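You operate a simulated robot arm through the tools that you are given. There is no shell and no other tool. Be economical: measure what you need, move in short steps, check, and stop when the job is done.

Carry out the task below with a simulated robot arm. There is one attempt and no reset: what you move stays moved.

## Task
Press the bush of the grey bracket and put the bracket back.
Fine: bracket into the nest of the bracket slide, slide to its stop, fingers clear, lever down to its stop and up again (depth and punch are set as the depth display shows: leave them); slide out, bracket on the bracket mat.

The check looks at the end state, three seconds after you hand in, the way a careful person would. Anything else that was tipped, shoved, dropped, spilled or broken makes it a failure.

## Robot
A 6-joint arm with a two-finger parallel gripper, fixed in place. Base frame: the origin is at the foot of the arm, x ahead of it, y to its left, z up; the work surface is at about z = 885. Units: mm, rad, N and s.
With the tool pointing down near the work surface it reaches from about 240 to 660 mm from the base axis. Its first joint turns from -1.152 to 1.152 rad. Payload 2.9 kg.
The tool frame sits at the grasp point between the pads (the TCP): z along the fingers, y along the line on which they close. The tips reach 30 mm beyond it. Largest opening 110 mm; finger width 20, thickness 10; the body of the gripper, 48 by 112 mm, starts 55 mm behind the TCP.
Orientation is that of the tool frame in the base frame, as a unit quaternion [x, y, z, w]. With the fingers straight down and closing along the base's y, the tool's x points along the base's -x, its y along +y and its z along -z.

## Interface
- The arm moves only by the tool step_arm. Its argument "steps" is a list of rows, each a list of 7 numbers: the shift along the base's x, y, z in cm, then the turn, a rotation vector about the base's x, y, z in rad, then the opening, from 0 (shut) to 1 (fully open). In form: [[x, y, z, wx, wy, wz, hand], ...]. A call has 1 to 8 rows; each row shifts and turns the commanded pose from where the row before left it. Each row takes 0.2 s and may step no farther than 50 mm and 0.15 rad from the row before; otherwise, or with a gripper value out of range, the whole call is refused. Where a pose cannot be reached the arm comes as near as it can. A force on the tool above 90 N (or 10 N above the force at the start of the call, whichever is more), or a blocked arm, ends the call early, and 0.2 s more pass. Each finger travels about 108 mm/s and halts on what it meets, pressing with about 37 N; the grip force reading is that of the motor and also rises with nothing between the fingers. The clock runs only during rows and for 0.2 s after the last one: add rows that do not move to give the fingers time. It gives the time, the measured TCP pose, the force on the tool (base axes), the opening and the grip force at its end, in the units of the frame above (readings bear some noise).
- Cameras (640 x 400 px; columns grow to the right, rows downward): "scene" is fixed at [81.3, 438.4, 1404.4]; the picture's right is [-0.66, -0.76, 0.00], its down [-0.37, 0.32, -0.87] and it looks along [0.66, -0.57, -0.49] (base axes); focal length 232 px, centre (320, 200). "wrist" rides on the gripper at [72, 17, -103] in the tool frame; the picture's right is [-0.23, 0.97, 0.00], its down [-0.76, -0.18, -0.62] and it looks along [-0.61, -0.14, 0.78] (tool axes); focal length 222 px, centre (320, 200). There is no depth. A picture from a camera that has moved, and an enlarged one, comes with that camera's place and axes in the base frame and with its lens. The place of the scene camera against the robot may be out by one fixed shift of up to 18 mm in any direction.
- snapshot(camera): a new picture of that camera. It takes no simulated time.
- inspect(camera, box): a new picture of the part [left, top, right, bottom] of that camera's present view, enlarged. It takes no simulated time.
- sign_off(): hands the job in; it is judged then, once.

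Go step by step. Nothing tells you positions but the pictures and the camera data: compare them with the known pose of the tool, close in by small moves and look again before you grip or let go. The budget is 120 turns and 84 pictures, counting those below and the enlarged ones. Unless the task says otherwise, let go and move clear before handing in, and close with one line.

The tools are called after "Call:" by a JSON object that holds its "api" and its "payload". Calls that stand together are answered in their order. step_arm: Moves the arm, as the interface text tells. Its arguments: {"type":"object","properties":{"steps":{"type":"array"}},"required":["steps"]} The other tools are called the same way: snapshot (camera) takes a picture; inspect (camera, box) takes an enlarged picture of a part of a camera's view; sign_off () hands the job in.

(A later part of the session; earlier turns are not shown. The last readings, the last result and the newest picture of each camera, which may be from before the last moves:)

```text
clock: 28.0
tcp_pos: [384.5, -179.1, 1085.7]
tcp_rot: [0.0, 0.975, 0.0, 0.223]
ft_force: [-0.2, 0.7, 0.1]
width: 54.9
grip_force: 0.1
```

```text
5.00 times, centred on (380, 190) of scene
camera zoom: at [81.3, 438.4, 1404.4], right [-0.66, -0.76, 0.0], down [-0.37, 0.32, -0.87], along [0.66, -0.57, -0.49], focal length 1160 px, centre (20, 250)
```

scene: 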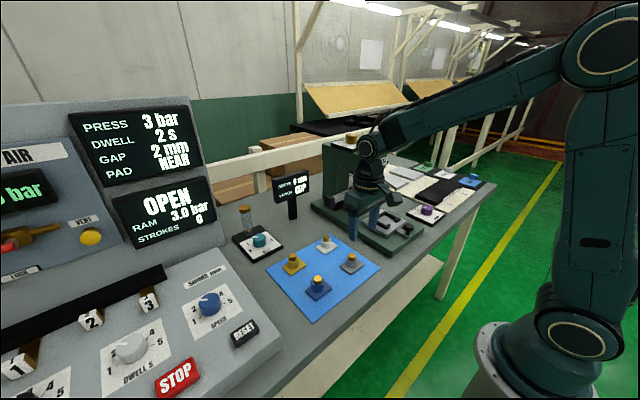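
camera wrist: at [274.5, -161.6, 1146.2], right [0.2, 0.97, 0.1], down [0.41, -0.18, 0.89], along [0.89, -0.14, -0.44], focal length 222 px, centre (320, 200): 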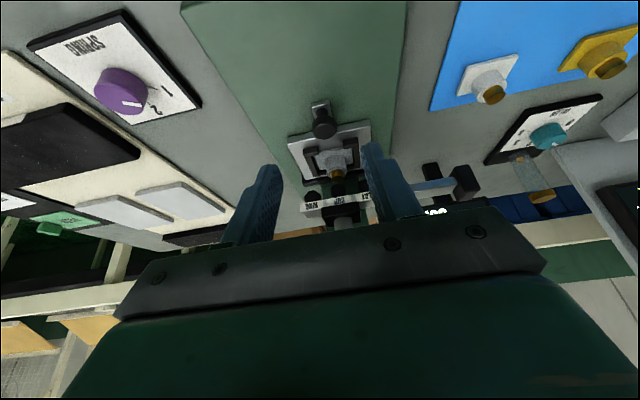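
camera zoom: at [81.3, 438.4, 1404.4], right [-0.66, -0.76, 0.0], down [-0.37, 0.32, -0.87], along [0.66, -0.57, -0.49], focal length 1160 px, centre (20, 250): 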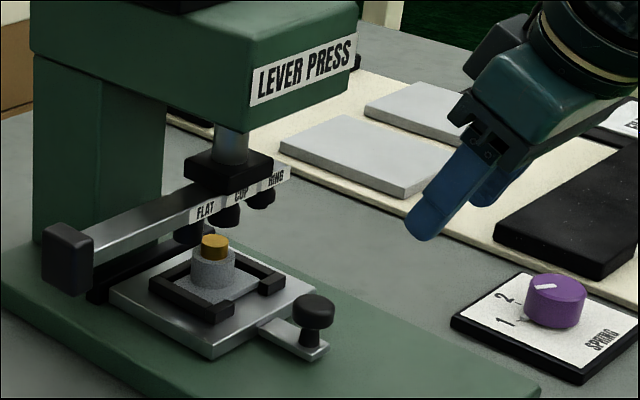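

Call:
{"api": "inspect", "payload": {"camera": "wrist", "box": [270, 90, 400, 230]}}

Call:
{"api": "inspect", "payload": {"camera": "scene", "box": [365, 180, 395, 215]}}

```text
2.86 times, centred on (335, 160) of wrist
camera zoom: at [274.5, -161.6, 1146.2], right [0.2, 0.97, 0.1], down [0.41, -0.18, 0.89], along [0.89, -0.14, -0.44], focal length 635 px, centre (277, 314)
```

zoom: 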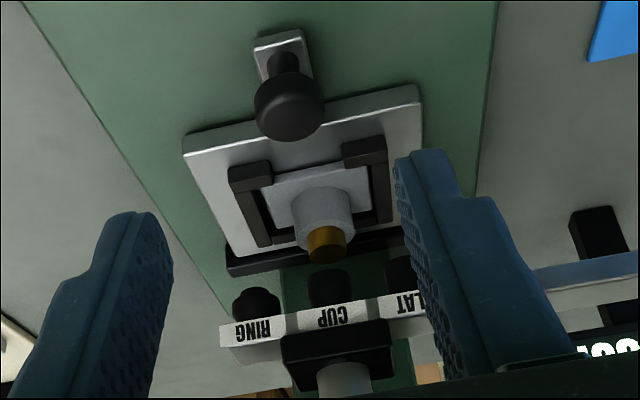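

```text
11.43 times, centred on (380, 198) of scene
camera zoom: at [81.3, 438.4, 1404.4], right [-0.66, -0.76, 0.0], down [-0.37, 0.32, -0.87], along [0.66, -0.57, -0.49], focal length 2650 px, centre (-366, 229)
```

zoom: 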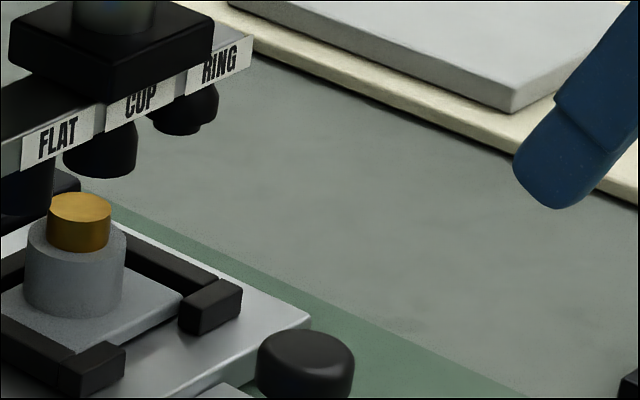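

The boss looks about 4 mm off-centre on its plate, so I want a precise reading of the bush against the punch axis before pressing. I'm zooming in from both cameras.

Call:
{"api": "inspect", "payload": {"camera": "scene", "box": [362, 172, 386, 212]}}

Call:
{"api": "inspect", "payload": {"camera": "wrist", "box": [310, 140, 365, 210]}}

```text
10.00 times, centred on (374, 192) of scene
camera zoom: at [81.3, 438.4, 1404.4], right [-0.66, -0.76, 0.0], down [-0.37, 0.32, -0.87], along [0.66, -0.57, -0.49], focal length 2319 px, centre (-220, 280)
```

zoom: 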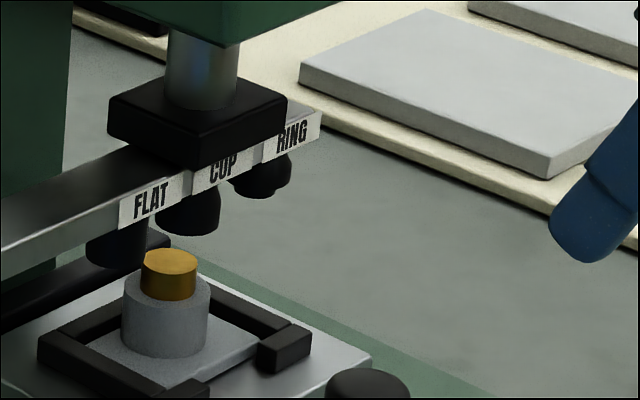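

```text
5.71 times, centred on (338, 175) of wrist
camera zoom: at [274.5, -161.6, 1146.2], right [0.2, 0.97, 0.1], down [0.41, -0.18, 0.89], along [0.89, -0.14, -0.44], focal length 1269 px, centre (220, 343)
```

zoom: 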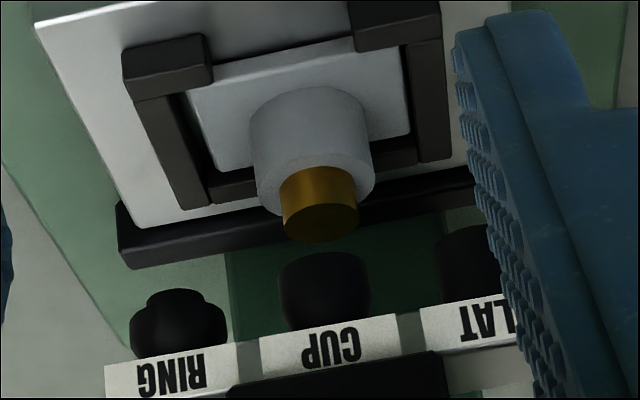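

The bush sits about 7–8 mm past the punch axis in x, which is twice the boss offset. So the bracket needs to go in turned by 180°. I won't press now: I'll pull the slide out, turn the bracket via the mat and reload it. First, back to the knob.

Call:
{"api": "step_arm", "payload": {"steps": [[2.6, 0, -3.5, 0, 0, 0, 0.5], [2.6, 0, -3.5, 0, 0, 0, 0.5], [2.6, 0, -3.5, 0, 0, 0, 0.5], [1.6, 0, -3.85, 0, 0, 0, 0.5], [0, 0, 0, 0, 0, 0, 0.5]]}}

Call:
{"api": "inspect", "payload": {"camera": "wrist", "box": [200, 80, 440, 230]}}

```text
clock: 29.2
tcp_pos: [478.9, -177.0, 939.5]
tcp_rot: [0.001, 0.975, -0.001, 0.223]
ft_force: [0.8, -0.3, 0.0]
width: 54.6
grip_force: 0.0
```

```text
2.67 times, centred on (320, 155) of wrist
camera zoom: at [368.7, -161.1, 1001.8], right [0.21, 0.97, 0.1], down [0.41, -0.18, 0.89], along [0.89, -0.14, -0.44], focal length 592 px, centre (320, 320)
```

zoom: 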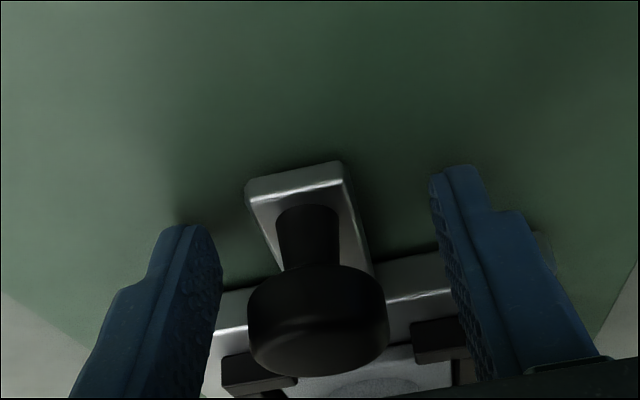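

The knob is between the fingers again. I'm gripping it and pulling the slide out.

Call:
{"api": "step_arm", "payload": {"steps": [[0, 0, 0, 0, 0, 0, 0.3], [0, 0, 0, 0, 0, 0, 0.2], [0, 0, 0, 0, 0, 0, 0.2], [-0.5, 0, 0, 0, 0, 0, 0.2], [-1.2, 0, 0, 0, 0, 0, 0.2], [-1.2, 0, 0, 0, 0, 0, 0.2], [-1.2, 0, 0, 0, 0, 0, 0.2], [-1.2, 0, 0, 0, 0, 0, 0.2]]}}

Call:
{"api": "step_arm", "payload": {"steps": [[-1.2, 0, 0, 0, 0, 0, 0.2], [-1.2, 0, 0, 0, 0, 0, 0.2], [-1.2, 0, 0, 0, 0, 0, 0.2], [-1.2, 0, 0, 0, 0, 0, 0.2], [-1.0, 0, 0, 0, 0, 0, 0.2], [-0.8, 0, 0, 0, 0, 0, 0.2], [0, 0, 0, 0, 0, 0, 0.2]]}}

Call:
{"api": "inspect", "payload": {"camera": "scene", "box": [340, 150, 440, 250]}}

```text
clock: 31.0
tcp_pos: [426.1, -180.1, 941.0]
tcp_rot: [0.001, 0.975, -0.001, 0.223]
ft_force: [0.8, -14.2, -8.7]
width: 29.4
grip_force: 45.3
```

```text
clock: 32.6
tcp_pos: [359.4, -180.2, 940.6]
tcp_rot: [0.001, 0.975, 0.0, 0.223]
ft_force: [-2.3, -11.0, -11.2]
width: 29.1
grip_force: 44.8
```

```text
4.00 times, centred on (390, 200) of scene
camera zoom: at [81.4, 438.1, 1404.5], right [-0.66, -0.76, 0.0], down [-0.37, 0.32, -0.87], along [0.66, -0.57, -0.49], focal length 928 px, centre (40, 200)
```

zoom: 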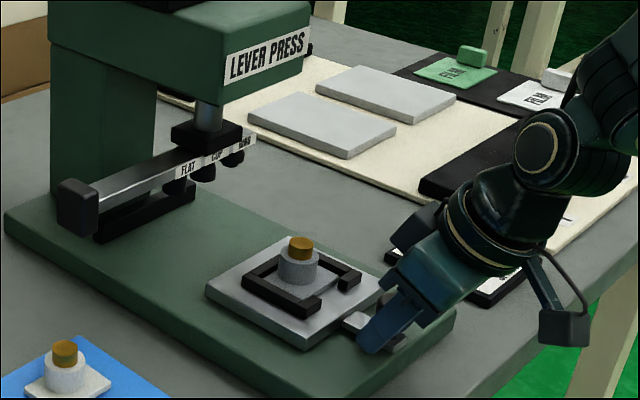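

It's nearly at the original out position. I tug a few millimetres more to reach the out-stop, then release and rise.

Call:
{"api": "step_arm", "payload": {"steps": [[-0.4, 0, 0, 0, 0, 0, 0.2], [0, 0, 0, 0, 0, 0, 0.2]]}}

Call:
{"api": "step_arm", "payload": {"steps": [[0.2, 0, 0, 0, 0, 0, 0.4], [0, 0, 0, 0, 0, 0, 0.5], [0, 0, 0, 0, 0, 0, 0.5], [-0.5, 0, 3.5, 0, 0, 0, 0.5], [0, 0, 3.5, 0, 0, 0, 0.5], [2.5, 0, 3.3, 0, 0.15, 0, 0.5], [3.3, 0, 2, 0, 0.15, 0, 0.5], [2.5, 0, 0, 0, 0.15, 0, 0.5]]}}

Call:
{"api": "snapshot", "payload": {"camera": "wrist"}}

```text
clock: 33.2
tcp_pos: [357.6, -179.3, 940.5]
tcp_rot: [0.0, 0.975, -0.001, 0.224]
ft_force: [20.1, -11.1, -20.7]
width: 29.1
grip_force: 45.1
```

```text
clock: 35.0
tcp_pos: [436.1, -178.9, 1062.3]
tcp_rot: [0.001, 1.0, -0.001, 0.0]
ft_force: [0.1, -1.4, -0.8]
width: 55.1
grip_force: 0.0
```

```text
32 pictures are left
camera wrist: at [363.5, -162.0, 1166.4], right [0.23, 0.97, 0.0], down [0.76, -0.18, 0.62], along [0.61, -0.14, -0.78], focal length 222 px, centre (320, 200)
```

wrist: 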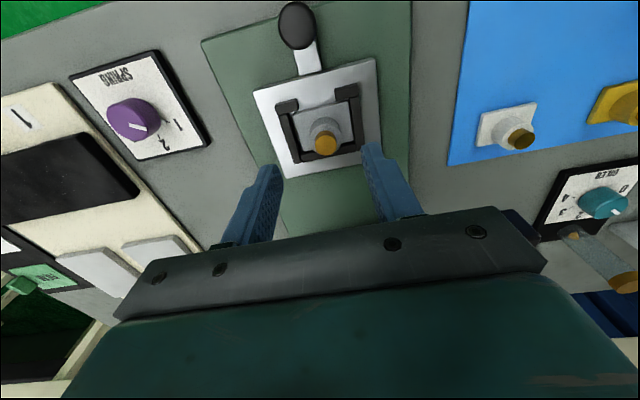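

The slide is on its out-stop, and the boss is at about (455, -178). I'm descending to grip it.

Call:
{"api": "step_arm", "payload": {"steps": [[1.8, 0.1, 0, 0, 0, 0, 0.42], [0, 0, -4, 0, 0, 0, 0.42], [0, 0, -4, 0, 0, 0, 0.42], [0, 0, -1.5, 0, 0, 0, 0.42], [0, 0, 0, 0, 0, 0, 0.42]]}}

Call:
{"api": "inspect", "payload": {"camera": "wrist", "box": [220, 80, 420, 220]}}

```text
clock: 36.2
tcp_pos: [455.4, -177.7, 966.3]
tcp_rot: [0.0, 1.0, -0.001, 0.0]
ft_force: [-0.2, -0.4, -0.4]
width: 46.1
grip_force: 0.1
```

```text
2.86 times, centred on (320, 150) of wrist
camera zoom: at [382.5, -160.8, 1070.7], right [0.23, 0.97, 0.0], down [0.76, -0.18, 0.62], along [0.61, -0.14, -0.78], focal length 635 px, centre (320, 343)
```

zoom: 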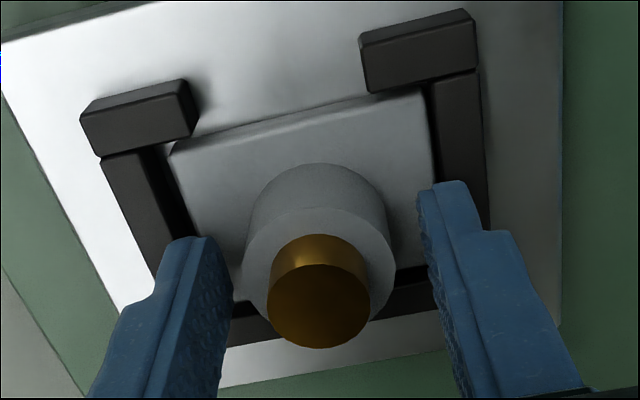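

Centred. I'm gripping and lifting the bracket out.

Call:
{"api": "step_arm", "payload": {"steps": [[0, 0, 0, 0, 0, 0, 0.25], [0, 0, 0, 0, 0, 0, 0.2], [0, 0, 0, 0, 0, 0, 0.2], [0, 0, 1.5, 0, 0, 0, 0.2], [0, 0, 3.5, 0, 0, 0, 0.2], [-1, 2, 2, 0, 0, 0, 0.2], [-1, 4, 0, 0, 0, 0, 0.2], [-1, 4, 0, 0, 0, 0, 0.2]]}}

Call:
{"api": "step_arm", "payload": {"steps": [[-1, 4, 0, 0, 0, 0.15, 0.2], [-1, 4, 0, 0, 0, 0.15, 0.2], [0, 4, 0, 0, 0, 0.15, 0.2], [0, 0, 0, 0, 0, 0.15, 0.2], [0, 0, 0, 0, 0, 0.15, 0.2], [0, 0, 0, 0, 0, 0.15, 0.2], [0, 0, 0, 0, 0, 0.15, 0.2], [0, 0, 0, 0, 0, 0, 0.2]]}}

```text
clock: 38.0
tcp_pos: [424.0, -77.4, 1038.3]
tcp_rot: [0.0, 1.0, -0.002, 0.001]
ft_force: [-0.2, 0.1, -1.0]
width: 31.5
grip_force: 36.5
```

```text
clock: 39.8
tcp_pos: [404.7, 40.6, 1039.0]
tcp_rot: [-0.501, 0.865, 0.0, 0.0]
ft_force: [0.1, -0.6, -0.8]
width: 31.6
grip_force: 36.8
```

The rotation works. I'm finishing the 90° turn and lowering towards the mat.

Call:
{"api": "step_arm", "payload": {"steps": [[0, 0, 0, 0, 0, 0.15, 0.2], [0, 0, 0, 0, 0, 0.15, 0.2], [0, 0, 0, 0, 0, 0.15, 0.2], [0, 0, -4, 0, 0, 0.07, 0.2], [0, 0, -4, 0, 0, 0, 0.2], [0, 0, -1.6, 0, 0, 0, 0.2], [0, 0, -0.4, 0, 0, 0, 0.2], [0, 0, 0, 0, 0, 0, 0.2]]}}

Call:
{"api": "inspect", "payload": {"camera": "scene", "box": [310, 215, 390, 295]}}

```text
clock: 41.6
tcp_pos: [403.8, 40.9, 938.9]
tcp_rot: [-0.706, 0.708, -0.001, 0.001]
ft_force: [-0.2, 1.3, -1.7]
width: 31.7
grip_force: 37.0
```

```text
5.00 times, centred on (350, 255) of scene
camera zoom: at [81.3, 438.4, 1404.4], right [-0.66, -0.76, 0.0], down [-0.37, 0.32, -0.87], along [0.66, -0.57, -0.49], focal length 1160 px, centre (170, -75)
```

zoom: 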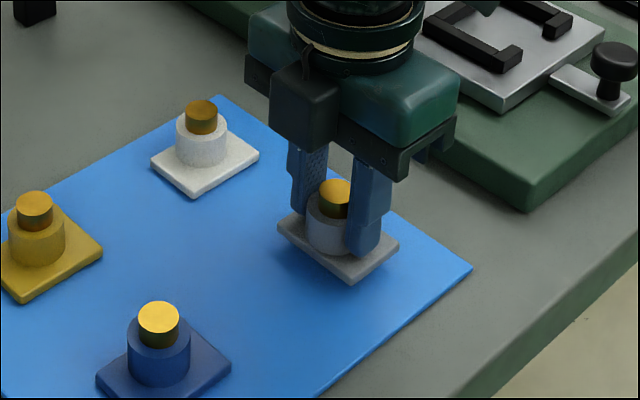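

I'm lowering to contact in small steps.

Call:
{"api": "step_arm", "payload": {"steps": [[0, 0, -0.25, 0, 0, 0, 0.2], [0, 0, -0.25, 0, 0, 0, 0.2], [0, 0, -0.15, 0, 0, 0, 0.2], [0, 0, 0, 0, 0, 0, 0.2]]}}

```text
clock: 42.6
tcp_pos: [404.5, 41.0, 931.9]
tcp_rot: [-0.707, 0.708, -0.001, 0.0]
ft_force: [-0.3, 0.6, -0.7]
width: 31.4
grip_force: 37.1
```

Call:
{"api": "step_arm", "payload": {"steps": [[0, 0, -0.15, 0, 0, 0, 0.2], [0, 0, -0.15, 0, 0, 0, 0.2], [0, 0, 0, 0, 0, 0, 0.2]]}}

```text
clock: 43.4
tcp_pos: [404.6, 40.5, 929.5]
tcp_rot: [-0.707, 0.707, -0.001, 0.0]
ft_force: [0.1, -0.4, -0.9]
width: 31.3
grip_force: 36.8
```

No contact yet, so I continue down.

Call:
{"api": "step_arm", "payload": {"steps": [[0, 0, -0.1, 0, 0, 0, 0.2], [0, 0, -0.1, 0, 0, 0, 0.2], [0, 0, 0, 0, 0, 0, 0.2]]}}

Call:
{"api": "inspect", "payload": {"camera": "scene", "box": [325, 235, 375, 285]}}

```text
clock: 44.2
tcp_pos: [404.3, 41.3, 927.9]
tcp_rot: [-0.706, 0.708, 0.0, 0.001]
ft_force: [0.2, -0.3, 6.0]
width: 31.3
grip_force: 37.1
```

```text
8.00 times, centred on (350, 260) of scene
camera zoom: at [81.2, 438.4, 1404.4], right [-0.66, -0.76, 0.0], down [-0.37, 0.32, -0.87], along [0.66, -0.57, -0.49], focal length 1855 px, centre (80, -280)
```

zoom: 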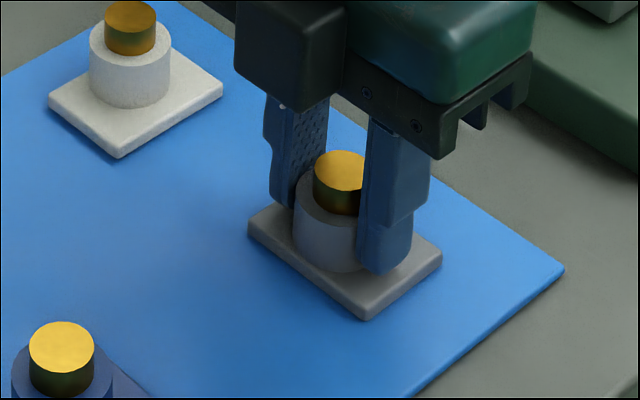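

It's on the mat (6 N). I'm releasing, rising above the bush and starting the turn the other way.

Call:
{"api": "step_arm", "payload": {"steps": [[0, 0, 0.1, 0, 0, 0, 0.3], [0, 0, 0, 0, 0, 0, 0.5], [0, 0, 0, 0, 0, 0, 0.5], [0, 0, 0, 0, 0, 0, 0.5], [0, 0, 3.5, 0, 0, 0, 0.5], [0, 0, 3.5, 0, 0, 0, 0.5], [0, 0, 0, 0, 0, -0.15, 0.5], [0, 0, 0, 0, 0, -0.15, 0.5]]}}

Call:
{"api": "step_arm", "payload": {"steps": [[0, 0, 0, 0, 0, -0.15, 0.5], [0, 0, 0, 0, 0, -0.15, 0.5], [0, 0, 0, 0, 0, -0.15, 0.5], [0, 0, 0, 0, 0, -0.15, 0.5], [0, 0, 0, 0, 0, -0.15, 0.5], [0, 0, 0, 0, 0, -0.15, 0.5], [0, 0, 0, 0, 0, -0.15, 0.5], [0, 0, 0, 0, 0, -0.15, 0.5]]}}

Call:
{"api": "step_arm", "payload": {"steps": [[0, 0, 0, 0, 0, -0.15, 0.5], [0, 0, 0, 0, 0, -0.15, 0.5], [0, 0, 0, 0, 0, -0.15, 0.5], [0, 0, 0, 0, 0, -0.15, 0.5], [0, 0, 0, 0, 0, -0.15, 0.5], [0, 0, 0, 0, 0, -0.15, 0.5], [0, 0, 0, 0, 0, -0.15, 0.5], [0, 0, 0, 0, 0, -0.15, 0.5]]}}

Call:
{"api": "step_arm", "payload": {"steps": [[0, 0, 0, 0, 0, -0.15, 0.5], [0, 0, 0, 0, 0, -0.15, 0.5], [0, 0, 0, 0, 0, -0.14, 0.5], [0, 0, 0, 0, 0, 0, 0.5]]}}

Call:
{"api": "snapshot", "payload": {"camera": "wrist"}}

```text
clock: 46.0
tcp_pos: [405.4, 41.2, 998.4]
tcp_rot: [-0.592, 0.806, 0.0, 0.001]
ft_force: [-0.3, 0.1, -0.7]
width: 55.0
grip_force: 0.0
```

```text
clock: 47.8
tcp_pos: [404.6, 42.4, 997.4]
tcp_rot: [-0.033, 0.999, 0.0, 0.001]
ft_force: [0.1, 0.2, 0.6]
width: 54.9
grip_force: 0.1
```

```text
clock: 49.6
tcp_pos: [404.5, 42.6, 998.9]
tcp_rot: [0.536, 0.844, -0.001, -0.001]
ft_force: [0.1, -0.6, -0.4]
width: 54.9
grip_force: 0.1
```

```text
clock: 50.6
tcp_pos: [404.4, 41.2, 997.6]
tcp_rot: [0.707, 0.707, -0.001, 0.0]
ft_force: [0.1, -0.3, 0.6]
width: 54.9
grip_force: 0.0
```

```text
28 pictures are left
camera wrist: at [421.1, 114.4, 1101.5], right [0.97, -0.23, 0.0], down [-0.18, -0.76, 0.62], along [-0.14, -0.61, -0.78], focal length 222 px, centre (320, 200)
```

wrist: 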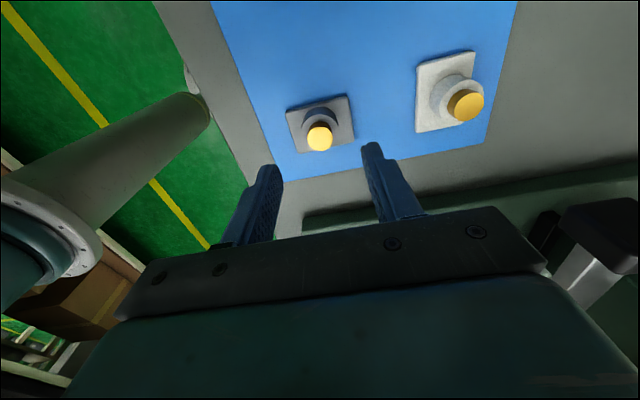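

The gripper is now at -90° and centred over the boss. I'm descending and gripping.

Call:
{"api": "step_arm", "payload": {"steps": [[0, 0.05, -3, 0, 0, 0, 0.5], [0, 0, -2.5, 0, 0, 0, 0.5], [0, 0, -1.0, 0, 0, 0, 0.5], [0, 0, 0, 0, 0, 0, 0.3], [0, 0, 0, 0, 0, 0, 0.2], [0, 0, 0, 0, 0, 0, 0.2], [0, 0, 0, 0, 0, 0, 0.2]]}}

Call:
{"api": "inspect", "payload": {"camera": "scene", "box": [325, 235, 375, 285]}}

```text
clock: 52.2
tcp_pos: [404.7, 42.5, 932.8]
tcp_rot: [0.707, 0.708, 0.0, -0.001]
ft_force: [-0.9, -0.6, -0.1]
width: 31.4
grip_force: 37.6
```

```text
8.00 times, centred on (350, 260) of scene
camera zoom: at [81.3, 438.4, 1404.4], right [-0.66, -0.76, 0.0], down [-0.37, 0.32, -0.87], along [0.66, -0.57, -0.49], focal length 1855 px, centre (80, -280)
```

zoom: 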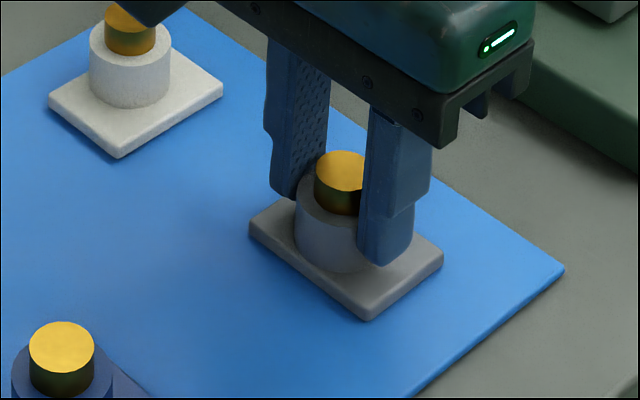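

It's held, with 46 mm from TCP to plate bottom. I'm lifting, rotating back to 0° (which turns the bracket by 180°) and carrying it towards the nest.

Call:
{"api": "step_arm", "payload": {"steps": [[0, 0, 2, 0, 0, 0, 0.2], [0, 0, 4, 0, 0, 0, 0.2], [0, 0, 4, 0, 0, 0.15, 0.2], [0, 0, 0, 0, 0, 0.15, 0.2], [0, 0, 0, 0, 0, 0.15, 0.2], [0, 0, 0, 0, 0, 0.15, 0.2], [0, 0, 0, 0, 0, 0.15, 0.2], [0, 0, 0, 0, 0, 0.15, 0.2]]}}

Call:
{"api": "step_arm", "payload": {"steps": [[0, -4, 0, 0, 0, 0.15, 0.2], [0.7, -4.5, 0, 0, 0, 0.15, 0.2], [0.7, -4.5, 0, 0, 0, 0.15, 0.2], [0.7, -4.5, 0, 0, 0, 0.15, 0.2], [0.7, -3.5, 0, 0, 0, 0.07, 0.2], [0.7, -1, 0, 0, 0, 0, 0.2], [0.7, 0, -2.0, 0, 0, 0, 0.2], [0, 0, 0, 0, 0, 0, 0.2]]}}

Call:
{"api": "inspect", "payload": {"camera": "wrist", "box": [220, 60, 420, 220]}}

```text
clock: 54.0
tcp_pos: [405.0, 42.2, 1031.3]
tcp_rot: [0.327, 0.945, 0.0, 0.0]
ft_force: [0.3, 0.1, -0.4]
width: 31.6
grip_force: 37.4
```

```text
clock: 55.8
tcp_pos: [446.3, -177.9, 1013.2]
tcp_rot: [0.0, 1.0, -0.001, 0.001]
ft_force: [-0.4, 0.4, -1.0]
width: 31.5
grip_force: 36.9
```

```text
2.50 times, centred on (320, 140) of wrist
camera zoom: at [373.1, -160.7, 1116.8], right [0.23, 0.97, 0.0], down [0.76, -0.18, 0.62], along [0.61, -0.14, -0.78], focal length 555 px, centre (320, 350)
```

zoom: 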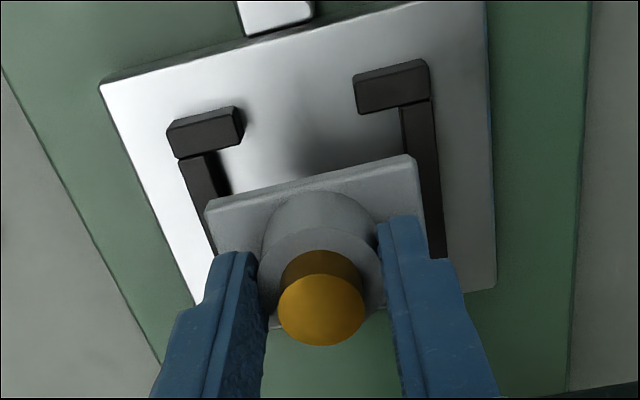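

The bracket is now turned. Relative to the nest I need about +1.5 mm in x and -2.7 mm in y, then I descend into it.

Call:
{"api": "step_arm", "payload": {"steps": [[0.15, -0.27, 0, 0, 0, 0, 0.2], [0, 0, -1.5, 0, 0, 0, 0.2], [0, 0, -1.0, 0, 0, 0, 0.2], [0, 0, -0.5, 0, 0, 0, 0.2], [0, 0, -0.3, 0, 0, 0, 0.2], [0, 0, -0.3, 0, 0, 0, 0.2], [0, 0, 0, 0, 0, 0, 0.2]]}}

Call:
{"api": "inspect", "payload": {"camera": "scene", "box": [375, 205, 415, 235]}}

```text
clock: 57.4
tcp_pos: [448.1, -181.6, 976.6]
tcp_rot: [0.0, 1.0, -0.001, 0.002]
ft_force: [-1.2, 2.4, 23.7]
width: 31.8
grip_force: 36.6
```

```text
13.33 times, centred on (395, 220) of scene
camera zoom: at [80.9, 438.6, 1404.4], right [-0.66, -0.76, 0.0], down [-0.37, 0.32, -0.87], along [0.66, -0.57, -0.49], focal length 3092 px, centre (-680, -67)
```

zoom: 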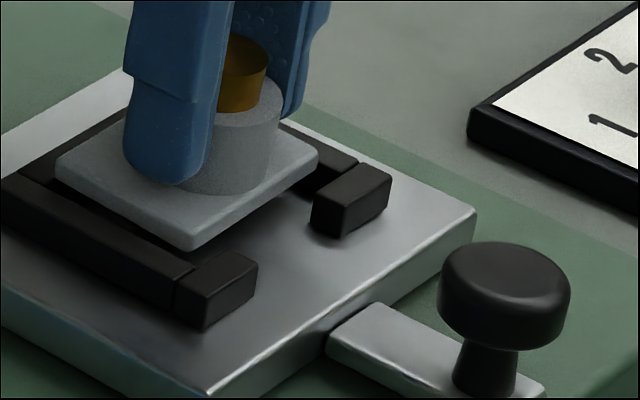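

It's the same back-wall contact as before; the nest is snug in x. Lifting 3 mm, shifting -2 mm in x, lowering.

Call:
{"api": "step_arm", "payload": {"steps": [[0, 0, 0.3, 0, 0, 0, 0.2], [-0.2, 0, 0, 0, 0, 0, 0.2], [0, 0, -0.2, 0, 0, 0, 0.2], [0, 0, -0.2, 0, 0, 0, 0.2], [0, 0, -0.2, 0, 0, 0, 0.2], [0, 0, 0, 0, 0, 0, 0.2]]}}

Call:
{"api": "inspect", "payload": {"camera": "scene", "box": [375, 205, 415, 235]}}

```text
clock: 58.8
tcp_pos: [447.3, -180.3, 974.5]
tcp_rot: [-0.001, 1.0, -0.001, 0.0]
ft_force: [-0.4, -0.5, -0.7]
width: 31.8
grip_force: 37.3
```

```text
13.33 times, centred on (395, 220) of scene
camera zoom: at [81.3, 438.4, 1404.4], right [-0.66, -0.76, 0.0], down [-0.37, 0.32, -0.87], along [0.66, -0.57, -0.49], focal length 3092 px, centre (-680, -67)
```

zoom: 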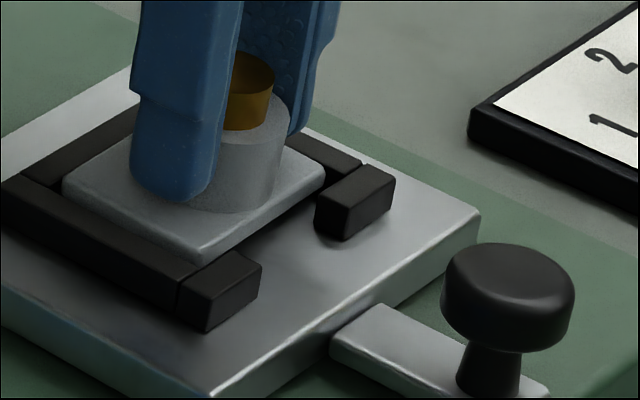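

It dropped inside. I'm lowering until it seats.

Call:
{"api": "step_arm", "payload": {"steps": [[0, 0, -0.2, 0, 0, 0, 0.2], [0, 0, -0.2, 0, 0, 0, 0.2], [0, 0, -0.15, 0, 0, 0, 0.2], [0, 0, 0, 0, 0, 0, 0.2]]}}

```text
clock: 59.8
tcp_pos: [446.2, -181.0, 968.7]
tcp_rot: [0.0, 1.0, -0.001, 0.001]
ft_force: [-0.5, 0.3, 8.0]
width: 31.6
grip_force: 37.3
```

Call:
{"api": "step_arm", "payload": {"steps": [[0, 0, -0.12, 0, 0, 0, 0.2], [0, 0, 0, 0, 0, 0, 0.2]]}}

Call:
{"api": "inspect", "payload": {"camera": "scene", "box": [375, 205, 415, 235]}}

```text
clock: 60.4
tcp_pos: [447.0, -181.0, 968.8]
tcp_rot: [0.0, 1.0, -0.001, 0.001]
ft_force: [-1.2, 2.1, 24.8]
width: 31.7
grip_force: 37.2
```

```text
13.33 times, centred on (395, 220) of scene
camera zoom: at [80.9, 438.6, 1404.4], right [-0.66, -0.76, 0.0], down [-0.37, 0.32, -0.87], along [0.66, -0.57, -0.49], focal length 3092 px, centre (-680, -67)
```

zoom: 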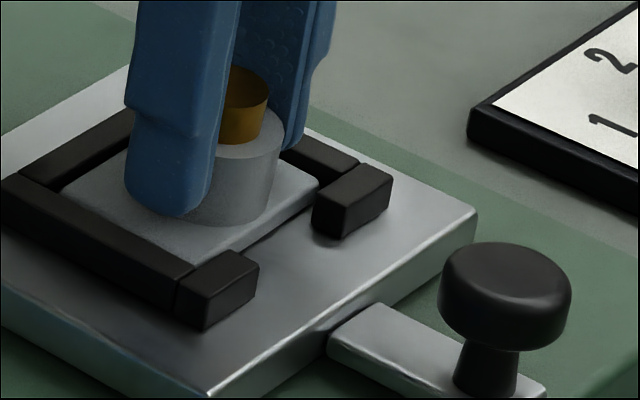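

Seated. I'm releasing, rising, tilting back, and returning to the knob.

Call:
{"api": "step_arm", "payload": {"steps": [[0, 0, 0.15, 0, 0, 0, 0.25], [0, 0, 0, 0, 0, 0, 0.4], [0, 0, 0, 0, 0, 0, 0.4], [0, 0, 0, 0, 0, 0, 0.4], [0, 0, 3, 0, 0, 0, 0.4], [-0.5, 0, 4, 0, 0, 0, 0.4], [-2, 0, 3, 0, 0, 0, 0.4], [-2, 0, 0, 0, -0.15, 0, 0.5]]}}

Call:
{"api": "step_arm", "payload": {"steps": [[-2, 0, 0, 0, -0.15, 0, 0.5], [-2, 0.2, 0, 0, -0.15, 0, 0.5], [-0.3, 0, -4, 0, 0, 0, 0.5], [0, 0, -4, 0, 0, 0, 0.5], [0, 0, -3, 0, 0, 0, 0.5], [0, 0, -1.2, 0, 0, 0, 0.5], [0, 0, 0, 0, 0, 0, 0.5]]}}

Call:
{"api": "inspect", "payload": {"camera": "wrist", "box": [200, 80, 440, 230]}}

```text
clock: 62.2
tcp_pos: [399.1, -182.3, 1069.1]
tcp_rot: [0.0, 0.997, 0.001, 0.076]
ft_force: [-0.2, 0.6, 0.2]
width: 55.1
grip_force: 0.1
```

```text
clock: 63.8
tcp_pos: [358.6, -178.4, 945.9]
tcp_rot: [0.001, 0.975, -0.001, 0.224]
ft_force: [0.2, -0.1, 0.2]
width: 55.0
grip_force: 0.0
```

```text
2.67 times, centred on (320, 155) of wrist
camera zoom: at [247.8, -161.1, 1008.1], right [0.21, 0.97, 0.1], down [0.41, -0.18, 0.89], along [0.89, -0.14, -0.44], focal length 592 px, centre (320, 320)
```

zoom: 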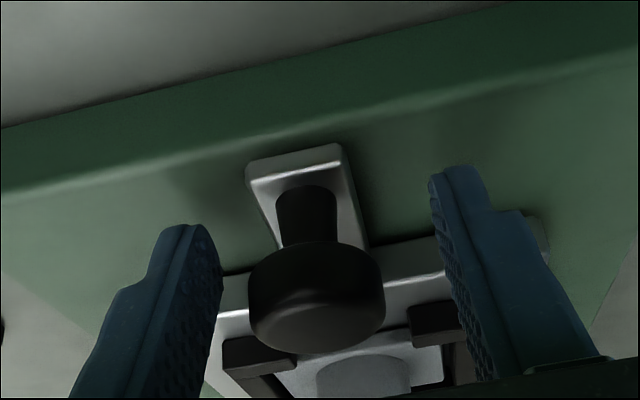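

The knob is straddled. I'm gripping it and sliding in.

Call:
{"api": "step_arm", "payload": {"steps": [[0, -0.1, -0.2, 0, 0, 0, 0.3], [0, 0, 0, 0, 0, 0, 0.2], [0, 0, 0, 0, 0, 0, 0.2], [0.5, 0, 0, 0, 0, 0, 0.2], [1.1, 0, 0, 0, 0, 0, 0.2], [1.1, 0, 0, 0, 0, 0, 0.2], [1.1, 0, 0, 0, 0, 0, 0.2], [1.1, 0, 0, 0, 0, 0, 0.2]]}}

Call:
{"api": "step_arm", "payload": {"steps": [[1.1, 0, 0, 0, 0, 0, 0.2], [1.1, 0, 0, 0, 0, 0, 0.2], [1.1, 0, 0, 0, 0, 0, 0.2], [1.1, 0, 0, 0, 0, 0, 0.2], [1.0, 0, 0, 0, 0, 0, 0.2], [0.6, 0, 0, 0, 0, 0, 0.2], [0.5, 0, 0, 0, 0, 0, 0.2], [0, 0, 0, 0, 0, 0, 0.2]]}}

```text
clock: 65.6
tcp_pos: [406.5, -179.3, 943.8]
tcp_rot: [0.0, 0.975, 0.0, 0.223]
ft_force: [-1.9, -9.3, -1.4]
width: 29.2
grip_force: 45.0
```

```text
clock: 67.4
tcp_pos: [472.9, -181.1, 945.1]
tcp_rot: [0.0, 0.975, 0.0, 0.222]
ft_force: [2.0, -6.6, -11.5]
width: 29.1
grip_force: 44.7
```

Call:
{"api": "step_arm", "payload": {"steps": [[0.3, 0, 0, 0, 0, 0, 0.2], [0.3, 0, 0, 0, 0, 0, 0.2], [0.2, 0, 0, 0, 0, 0, 0.2], [0, 0, 0, 0, 0, 0, 0.2]]}}

```text
clock: 68.4
tcp_pos: [477.9, -180.3, 945.3]
tcp_rot: [0.001, 0.975, 0.0, 0.222]
ft_force: [-24.7, -5.8, 4.1]
width: 29.1
grip_force: 44.6
```

I feel the stop at 25 N. I nudge once more, then release and back out for the alignment view.

Call:
{"api": "step_arm", "payload": {"steps": [[0.25, 0, 0, 0, 0, 0, 0.2], [0, 0, 0, 0, 0, 0, 0.2]]}}

Call:
{"api": "step_arm", "payload": {"steps": [[0, 0, 0, 0, 0, 0, 0.4], [0, 0, 0, 0, 0, 0, 0.5], [0, 0, 0, 0, 0, 0, 0.5], [-1.5, 0, 3.5, 0, 0, 0, 0.5], [-2.5, 0, 3.5, 0, 0, 0, 0.5], [-2.8, 0, 3.5, 0, 0, 0, 0.5], [-2.8, 0, 3.5, 0, 0, 0, 0.5], [0, 0, 0, 0, 0, 0, 0.5]]}}

Call:
{"api": "inspect", "payload": {"camera": "scene", "box": [362, 172, 386, 212]}}

Call:
{"api": "snapshot", "payload": {"camera": "wrist"}}

```text
clock: 69.0
tcp_pos: [480.2, -180.7, 944.9]
tcp_rot: [0.001, 0.975, 0.0, 0.22]
ft_force: [-29.5, -5.9, 2.6]
width: 29.1
grip_force: 44.6
```

```text
clock: 70.8
tcp_pos: [385.8, -180.5, 1084.4]
tcp_rot: [0.0, 0.975, 0.0, 0.224]
ft_force: [0.1, -0.5, -1.3]
width: 55.0
grip_force: 0.1
```

```text
10.00 times, centred on (374, 192) of scene
camera zoom: at [81.3, 438.4, 1404.4], right [-0.66, -0.76, 0.0], down [-0.37, 0.32, -0.87], along [0.66, -0.57, -0.49], focal length 2319 px, centre (-220, 280)
```

zoom: 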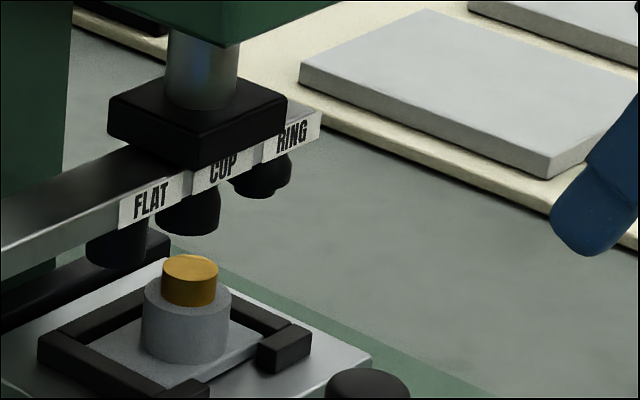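

```text
20 pictures are left
camera wrist: at [275.4, -163.1, 1147.5], right [0.2, 0.97, 0.1], down [0.41, -0.18, 0.89], along [0.89, -0.14, -0.44], focal length 222 px, centre (320, 200)
```

wrist: 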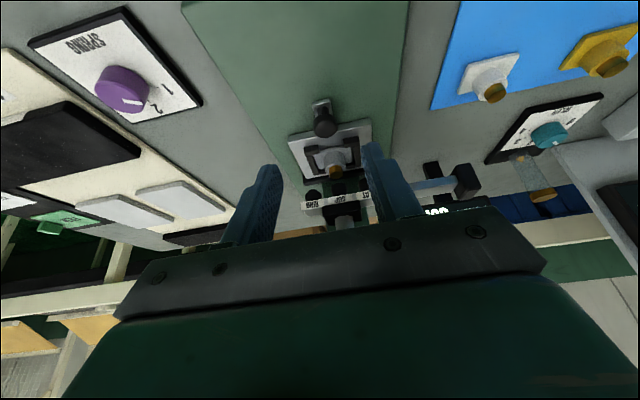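

The bush is now within about 2 mm of the punch axis in the scene view. I'm checking the sideways offset from the front.

Call:
{"api": "inspect", "payload": {"camera": "wrist", "box": [310, 140, 365, 210]}}

Call:
{"api": "inspect", "payload": {"camera": "scene", "box": [360, 80, 460, 200]}}

```text
5.71 times, centred on (338, 175) of wrist
camera zoom: at [275.4, -163.1, 1147.5], right [0.2, 0.97, 0.1], down [0.41, -0.18, 0.89], along [0.89, -0.14, -0.44], focal length 1269 px, centre (220, 343)
```

zoom: 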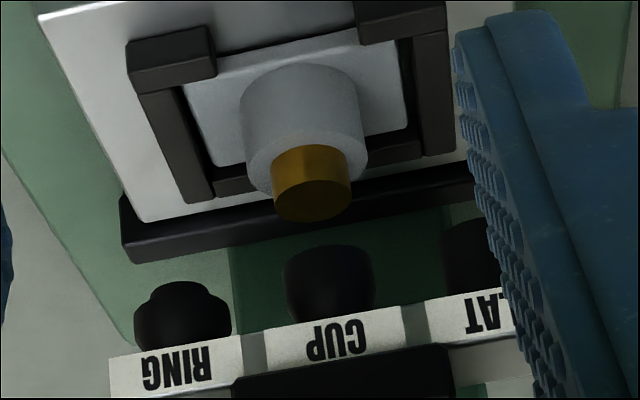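

```text
3.33 times, centred on (410, 140) of scene
camera zoom: at [81.3, 438.4, 1404.4], right [-0.66, -0.76, 0.0], down [-0.37, 0.32, -0.87], along [0.66, -0.57, -0.49], focal length 773 px, centre (20, 400)
```

zoom: 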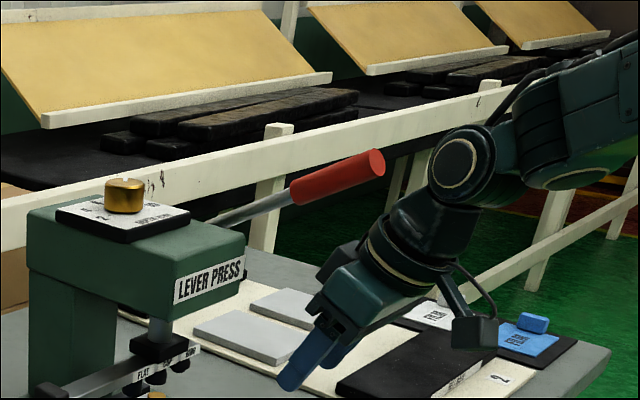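

In x it's now aligned, which confirms the 180° turn was right. The bracket sits about 2.5 mm too far to -y within the nest slack, so I'll pull the slide out and centre it before pressing.

Call:
{"api": "step_arm", "payload": {"steps": [[2.8, 0, -3.5, 0, 0, 0, 0.5], [2.8, 0, -3.5, 0, 0, 0, 0.5], [2.5, 0, -3.5, 0, 0, 0, 0.5], [1.3, 0, -3.5, 0, 0, 0, 0.5], [0, 0, 0, 0, 0, 0, 0.3], [0, 0, 0, 0, 0, 0, 0.2], [0, 0, 0, 0, 0, 0, 0.2], [-0.5, 0, 0, 0, 0, 0, 0.2]]}}

Call:
{"api": "step_arm", "payload": {"steps": [[-1.2, 0, 0, 0, 0, 0, 0.2], [-1.2, 0, 0, 0, 0, 0, 0.2], [-1.2, 0, 0, 0, 0, 0, 0.2], [-1.2, 0, 0, 0, 0, 0, 0.2], [-1.2, 0, 0, 0, 0, 0, 0.2], [-1.2, 0, 0, 0, 0, 0, 0.2], [-1.2, 0, 0, 0, 0, 0, 0.2], [-1.2, 0, 0, 0, 0, 0, 0.2]]}}

Call:
{"api": "step_arm", "payload": {"steps": [[-0.8, 0, 0, 0, 0, 0, 0.2], [-0.5, 0, 0, 0, 0, 0, 0.2], [-0.4, 0, 0, 0, 0, 0, 0.2], [-0.3, 0, 0, 0, 0, 0, 0.2], [0, 0, 0, 0, 0, 0, 0.2]]}}

```text
clock: 72.6
tcp_pos: [475.8, -180.0, 944.5]
tcp_rot: [0.0, 0.975, 0.0, 0.223]
ft_force: [4.4, -2.2, -10.0]
width: 29.1
grip_force: 45.0
```

```text
clock: 74.4
tcp_pos: [378.4, -179.0, 944.6]
tcp_rot: [0.0, 0.975, 0.0, 0.222]
ft_force: [1.4, -5.1, -10.7]
width: 29.2
grip_force: 45.1
```

```text
clock: 75.6
tcp_pos: [360.0, -179.7, 945.9]
tcp_rot: [0.001, 0.975, -0.001, 0.224]
ft_force: [17.0, -5.0, -17.9]
width: 29.1
grip_force: 45.2
```

The slide is on its out-stop. I'm releasing, rising, straightening and moving over the boss.

Call:
{"api": "step_arm", "payload": {"steps": [[0.1, 0, 0, 0, 0, 0, 0.4], [0, 0, 0, 0, 0, 0, 0.5], [0, 0, 0, 0, 0, 0, 0.5], [-0.3, 0, 3.5, 0, 0, 0, 0.5], [0, 0, 3.5, 0, 0, 0, 0.5], [2.8, 0, 3.3, 0, 0.15, 0, 0.5], [3.3, 0, 2, 0, 0.15, 0, 0.42], [2.7, 0.15, 0, 0, 0.15, 0, 0.42]]}}

Call:
{"api": "step_arm", "payload": {"steps": [[0, 0, -4, 0, 0, 0, 0.42], [0, 0, -4, 0, 0, 0, 0.42], [0, 0, -1.0, 0, 0, 0, 0.42], [0, 0, 0, 0, 0, 0, 0.42]]}}

Call:
{"api": "inspect", "payload": {"camera": "wrist", "box": [220, 80, 420, 220]}}

```text
clock: 77.4
tcp_pos: [443.9, -178.0, 1067.9]
tcp_rot: [0.001, 1.0, -0.002, 0.0]
ft_force: [1.3, 0.0, -0.3]
width: 45.9
grip_force: 0.1
```

```text
clock: 78.4
tcp_pos: [445.1, -177.9, 978.8]
tcp_rot: [0.0, 1.0, -0.001, 0.0]
ft_force: [-0.8, -0.5, 0.6]
width: 46.4
grip_force: 0.0
```

```text
2.86 times, centred on (320, 150) of wrist
camera zoom: at [372.7, -161.6, 1080.9], right [0.23, 0.97, 0.0], down [0.76, -0.18, 0.62], along [0.61, -0.14, -0.78], focal length 635 px, centre (320, 343)
```

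zoom: 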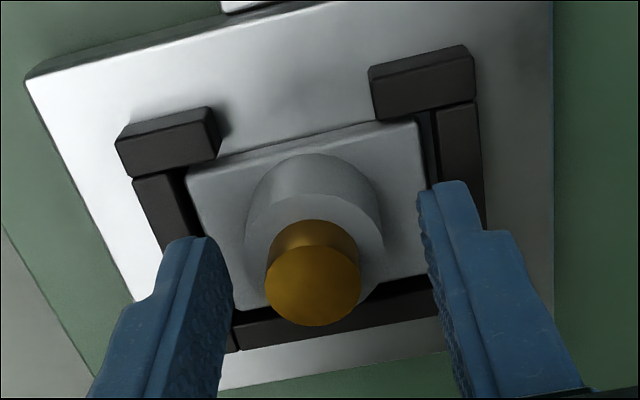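

The bush is about 1.5–2 mm left of the tool axis, so gripping here will centre it. I'm lowering, closing, then reopening and rising.

Call:
{"api": "step_arm", "payload": {"steps": [[0, 0.05, -0.9, 0, 0, 0, 0.42], [0, 0, 0, 0, 0, 0, 0.33], [0, 0, 0, 0, 0, 0, 0.27], [0, 0, 0, 0, 0, 0, 0.25], [0, 0, 0, 0, 0, 0, 0.25]]}}

Call:
{"api": "step_arm", "payload": {"steps": [[0, 0, 0, 0, 0, 0, 0.3], [0, 0, 0, 0, 0, 0, 0.36], [0, 0, 0, 0, 0, 0, 0.42], [0, 0, 0, 0, 0, 0, 0.42], [0, 0, 2, 0, 0, 0, 0.42]]}}

Call:
{"api": "inspect", "payload": {"camera": "wrist", "box": [220, 80, 420, 220]}}

```text
clock: 79.6
tcp_pos: [445.5, -178.8, 968.1]
tcp_rot: [0.0, 1.0, -0.001, 0.0]
ft_force: [-0.5, -2.3, 1.5]
width: 31.7
grip_force: 36.8
```

```text
clock: 80.8
tcp_pos: [445.3, -178.6, 989.6]
tcp_rot: [0.0, 1.0, -0.001, 0.0]
ft_force: [0.2, 0.8, -0.4]
width: 46.3
grip_force: 0.0
```

```text
2.86 times, centred on (320, 150) of wrist
camera zoom: at [372.3, -160.5, 1092.0], right [0.23, 0.97, 0.0], down [0.76, -0.18, 0.62], along [0.61, -0.14, -0.78], focal length 635 px, centre (320, 343)
```

zoom: 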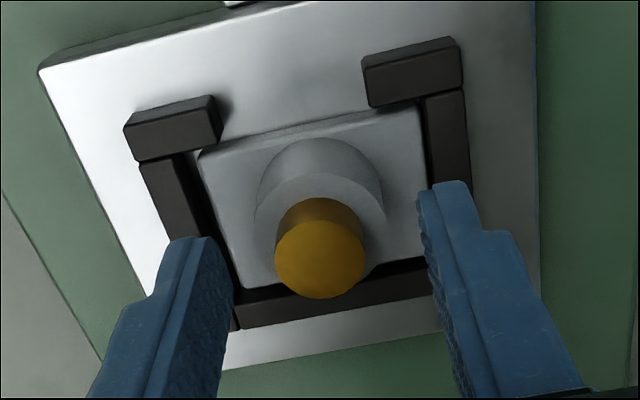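

The bracket is now centred in the nest. I'm going back to the knob and sliding in.

Call:
{"api": "step_arm", "payload": {"steps": [[0, 0, 4, 0, 0, 0, 0.42], [-1.5, 0, 4, 0, 0, 0, 0.42], [-2.4, 0, 0, 0, -0.15, 0, 0.5], [-2.4, 0, 0, 0, -0.15, 0, 0.5], [-2.3, -0.15, 0, 0, -0.15, 0, 0.5], [0, 0, -4, 0, 0, 0, 0.5], [0, 0, -4, 0, 0, 0, 0.5], [0, 0, -3, 0, 0, 0, 0.5]]}}

Call:
{"api": "step_arm", "payload": {"steps": [[0, 0, -1.5, 0, 0, 0, 0.5], [0, 0, 0, 0, 0, 0, 0.5]]}}

Call:
{"api": "inspect", "payload": {"camera": "wrist", "box": [200, 80, 440, 230]}}

```text
clock: 82.6
tcp_pos: [360.6, -180.0, 958.6]
tcp_rot: [0.0, 0.974, 0.0, 0.225]
ft_force: [-0.4, 0.3, 0.2]
width: 54.9
grip_force: 0.0
```

```text
clock: 83.2
tcp_pos: [359.4, -178.7, 943.4]
tcp_rot: [-0.001, 0.975, 0.0, 0.223]
ft_force: [-0.1, -0.1, 0.4]
width: 55.2
grip_force: 0.1
```

```text
2.67 times, centred on (320, 155) of wrist
camera zoom: at [249.5, -162.1, 1005.1], right [0.21, 0.97, 0.1], down [0.41, -0.18, 0.89], along [0.89, -0.14, -0.44], focal length 592 px, centre (320, 320)
```

zoom: 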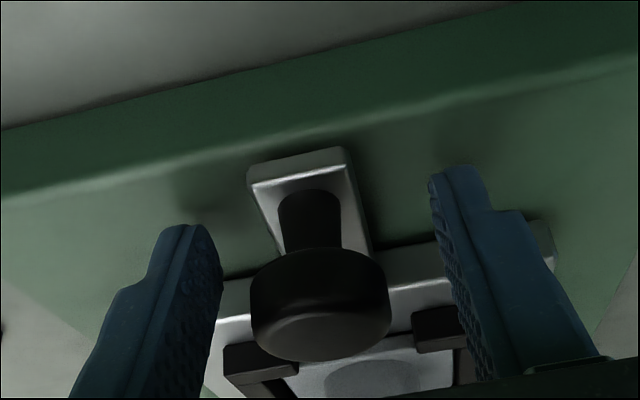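

Straddled again; gripping and pushing to the stop.

Call:
{"api": "step_arm", "payload": {"steps": [[0, 0, 0, 0, 0, 0, 0.3], [0, 0, 0, 0, 0, 0, 0.2], [0, 0, 0, 0, 0, 0, 0.2], [0.5, 0, 0, 0, 0, 0, 0.2], [1.1, 0, 0, 0, 0, 0, 0.2], [1.1, 0, 0, 0, 0, 0, 0.2], [1.1, 0, 0, 0, 0, 0, 0.2], [1.1, 0, 0, 0, 0, 0, 0.2]]}}

Call:
{"api": "step_arm", "payload": {"steps": [[1.1, 0, 0, 0, 0, 0, 0.2], [1.1, 0, 0, 0, 0, 0, 0.2], [1.1, 0, 0, 0, 0, 0, 0.2], [1.1, 0, 0, 0, 0, 0, 0.2], [1.0, 0, 0, 0, 0, 0, 0.2], [0.6, 0, 0, 0, 0, 0, 0.2], [0.5, 0, 0, 0, 0, 0, 0.2], [0, 0, 0, 0, 0, 0, 0.2]]}}

Call:
{"api": "step_arm", "payload": {"steps": [[0.3, 0, 0, 0, 0, 0, 0.2], [0.3, 0, 0, 0, 0, 0, 0.2], [0.3, 0, 0, 0, 0, 0, 0.2], [0, 0, 0, 0, 0, 0, 0.2]]}}

```text
clock: 85.0
tcp_pos: [407.4, -179.2, 943.3]
tcp_rot: [0.0, 0.975, 0.0, 0.224]
ft_force: [-1.6, -10.7, -1.3]
width: 29.1
grip_force: 45.4
```

```text
clock: 86.8
tcp_pos: [474.1, -178.9, 944.0]
tcp_rot: [0.002, 0.975, -0.001, 0.222]
ft_force: [0.9, -10.0, -18.4]
width: 28.7
grip_force: 45.1
```

```text
clock: 87.8
tcp_pos: [480.6, -180.9, 943.3]
tcp_rot: [0.001, 0.975, 0.0, 0.222]
ft_force: [-26.6, -7.3, 1.5]
width: 29.2
grip_force: 45.2
```

At the stop again (27 N). I'm releasing, retreating well clear, and rising to where I can see the red lever, whose tip I estimate near (401, -260, 1251).

Call:
{"api": "step_arm", "payload": {"steps": [[0, 0, 0, 0, 0, 0, 0.4], [0, 0, 0, 0, 0, 0, 0.5], [0, 0, 0, 0, 0, 0, 0.5], [-1.5, 0, 3.5, 0, 0, 0, 0.5], [-2.5, 0, 3.5, 0, 0, 0, 0.5], [-2.8, 0, 3.5, 0, 0, 0, 0.5], [-3.3, 0, 3.5, 0, 0, 0, 0.5], [-3.3, 0, 3.5, 0, 0, 0, 0.5]]}}

Call:
{"api": "step_arm", "payload": {"steps": [[0, 0, 4, 0, 0.15, 0, 0.5], [0, 0, 4, 0, 0.15, 0, 0.5], [0, 0, 4, 0, 0.15, 0, 0.5], [0, 0, 4.5, 0, 0, 0, 0.5], [0, -2, 4, 0, 0, 0, 0.5], [0, -3, 3, 0, 0, 0, 0.5], [0, -3, 0, 0, 0, 0, 0.5], [0, 0, 0, 0, 0, 0, 0.5]]}}

Call:
{"api": "snapshot", "payload": {"camera": "wrist"}}

Call:
{"api": "inspect", "payload": {"camera": "scene", "box": [350, 90, 450, 215]}}

```text
clock: 89.6
tcp_pos: [347.7, -178.8, 1118.5]
tcp_rot: [-0.001, 0.975, 0.0, 0.223]
ft_force: [0.2, 0.7, -0.6]
width: 54.7
grip_force: 0.0
```

```text
clock: 91.4
tcp_pos: [345.5, -258.6, 1350.1]
tcp_rot: [0.001, 1.0, -0.001, 0.001]
ft_force: [-0.2, -0.1, 0.6]
width: 55.0
grip_force: 0.1
out of reach, approached as far as the arm can: row 7
```

```text
14 pictures are left
camera wrist: at [273.3, -241.3, 1454.0], right [0.23, 0.97, 0.0], down [0.76, -0.18, 0.63], along [0.61, -0.14, -0.78], focal length 222 px, centre (320, 200)
```

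wrist: 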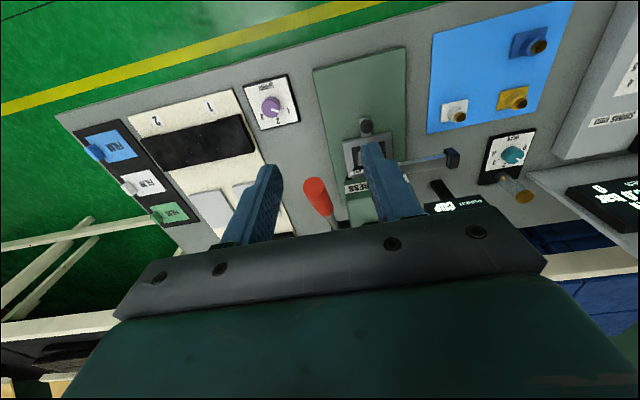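

```text
3.20 times, centred on (400, 152) of scene
camera zoom: at [81.3, 438.4, 1404.4], right [-0.66, -0.76, 0.0], down [-0.37, 0.32, -0.87], along [0.66, -0.57, -0.49], focal length 742 px, centre (64, 352)
```

zoom: 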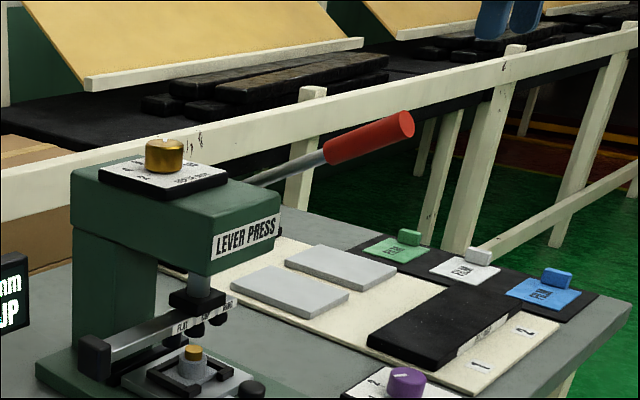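

The lever is up, with its red handle tip near (413, -279, 1246). I'm moving over a grip point about 25 mm in from the tip.

Call:
{"api": "step_arm", "payload": {"steps": [[0.5, 0, -3, 0, 0, 0, 0.55], [1.8, -0.5, -1, 0, 0, 0, 0.55], [2.3, -0.5, 0, 0, 0, 0, 0.55], [2.3, -0.5, 0, 0, 0, 0, 0.55], [2.3, -0.5, -1, 0, 0, 0, 0.55], [0, 0, 0, 0, 0, 0, 0.55]]}}

Call:
{"api": "snapshot", "payload": {"camera": "wrist"}}

```text
clock: 92.8
tcp_pos: [435.2, -276.0, 1294.3]
tcp_rot: [0.0, 1.0, -0.001, 0.001]
ft_force: [-0.1, -0.4, -0.2]
width: 60.4
grip_force: 0.1
out of reach, approached as far as the arm can: row 5
```

```text
12 pictures are left
camera wrist: at [362.3, -258.5, 1398.3], right [0.23, 0.97, 0.0], down [0.76, -0.18, 0.63], along [0.61, -0.14, -0.78], focal length 222 px, centre (320, 200)
```

wrist: 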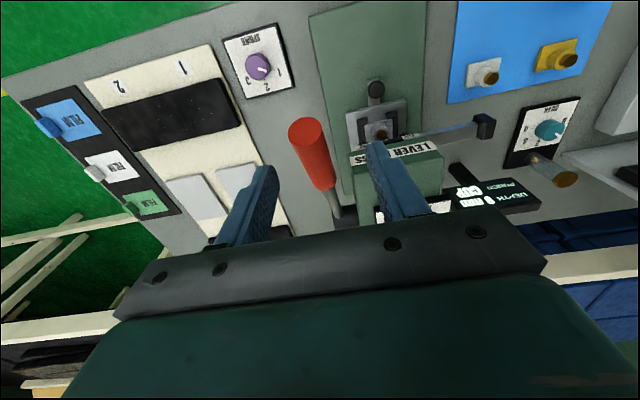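

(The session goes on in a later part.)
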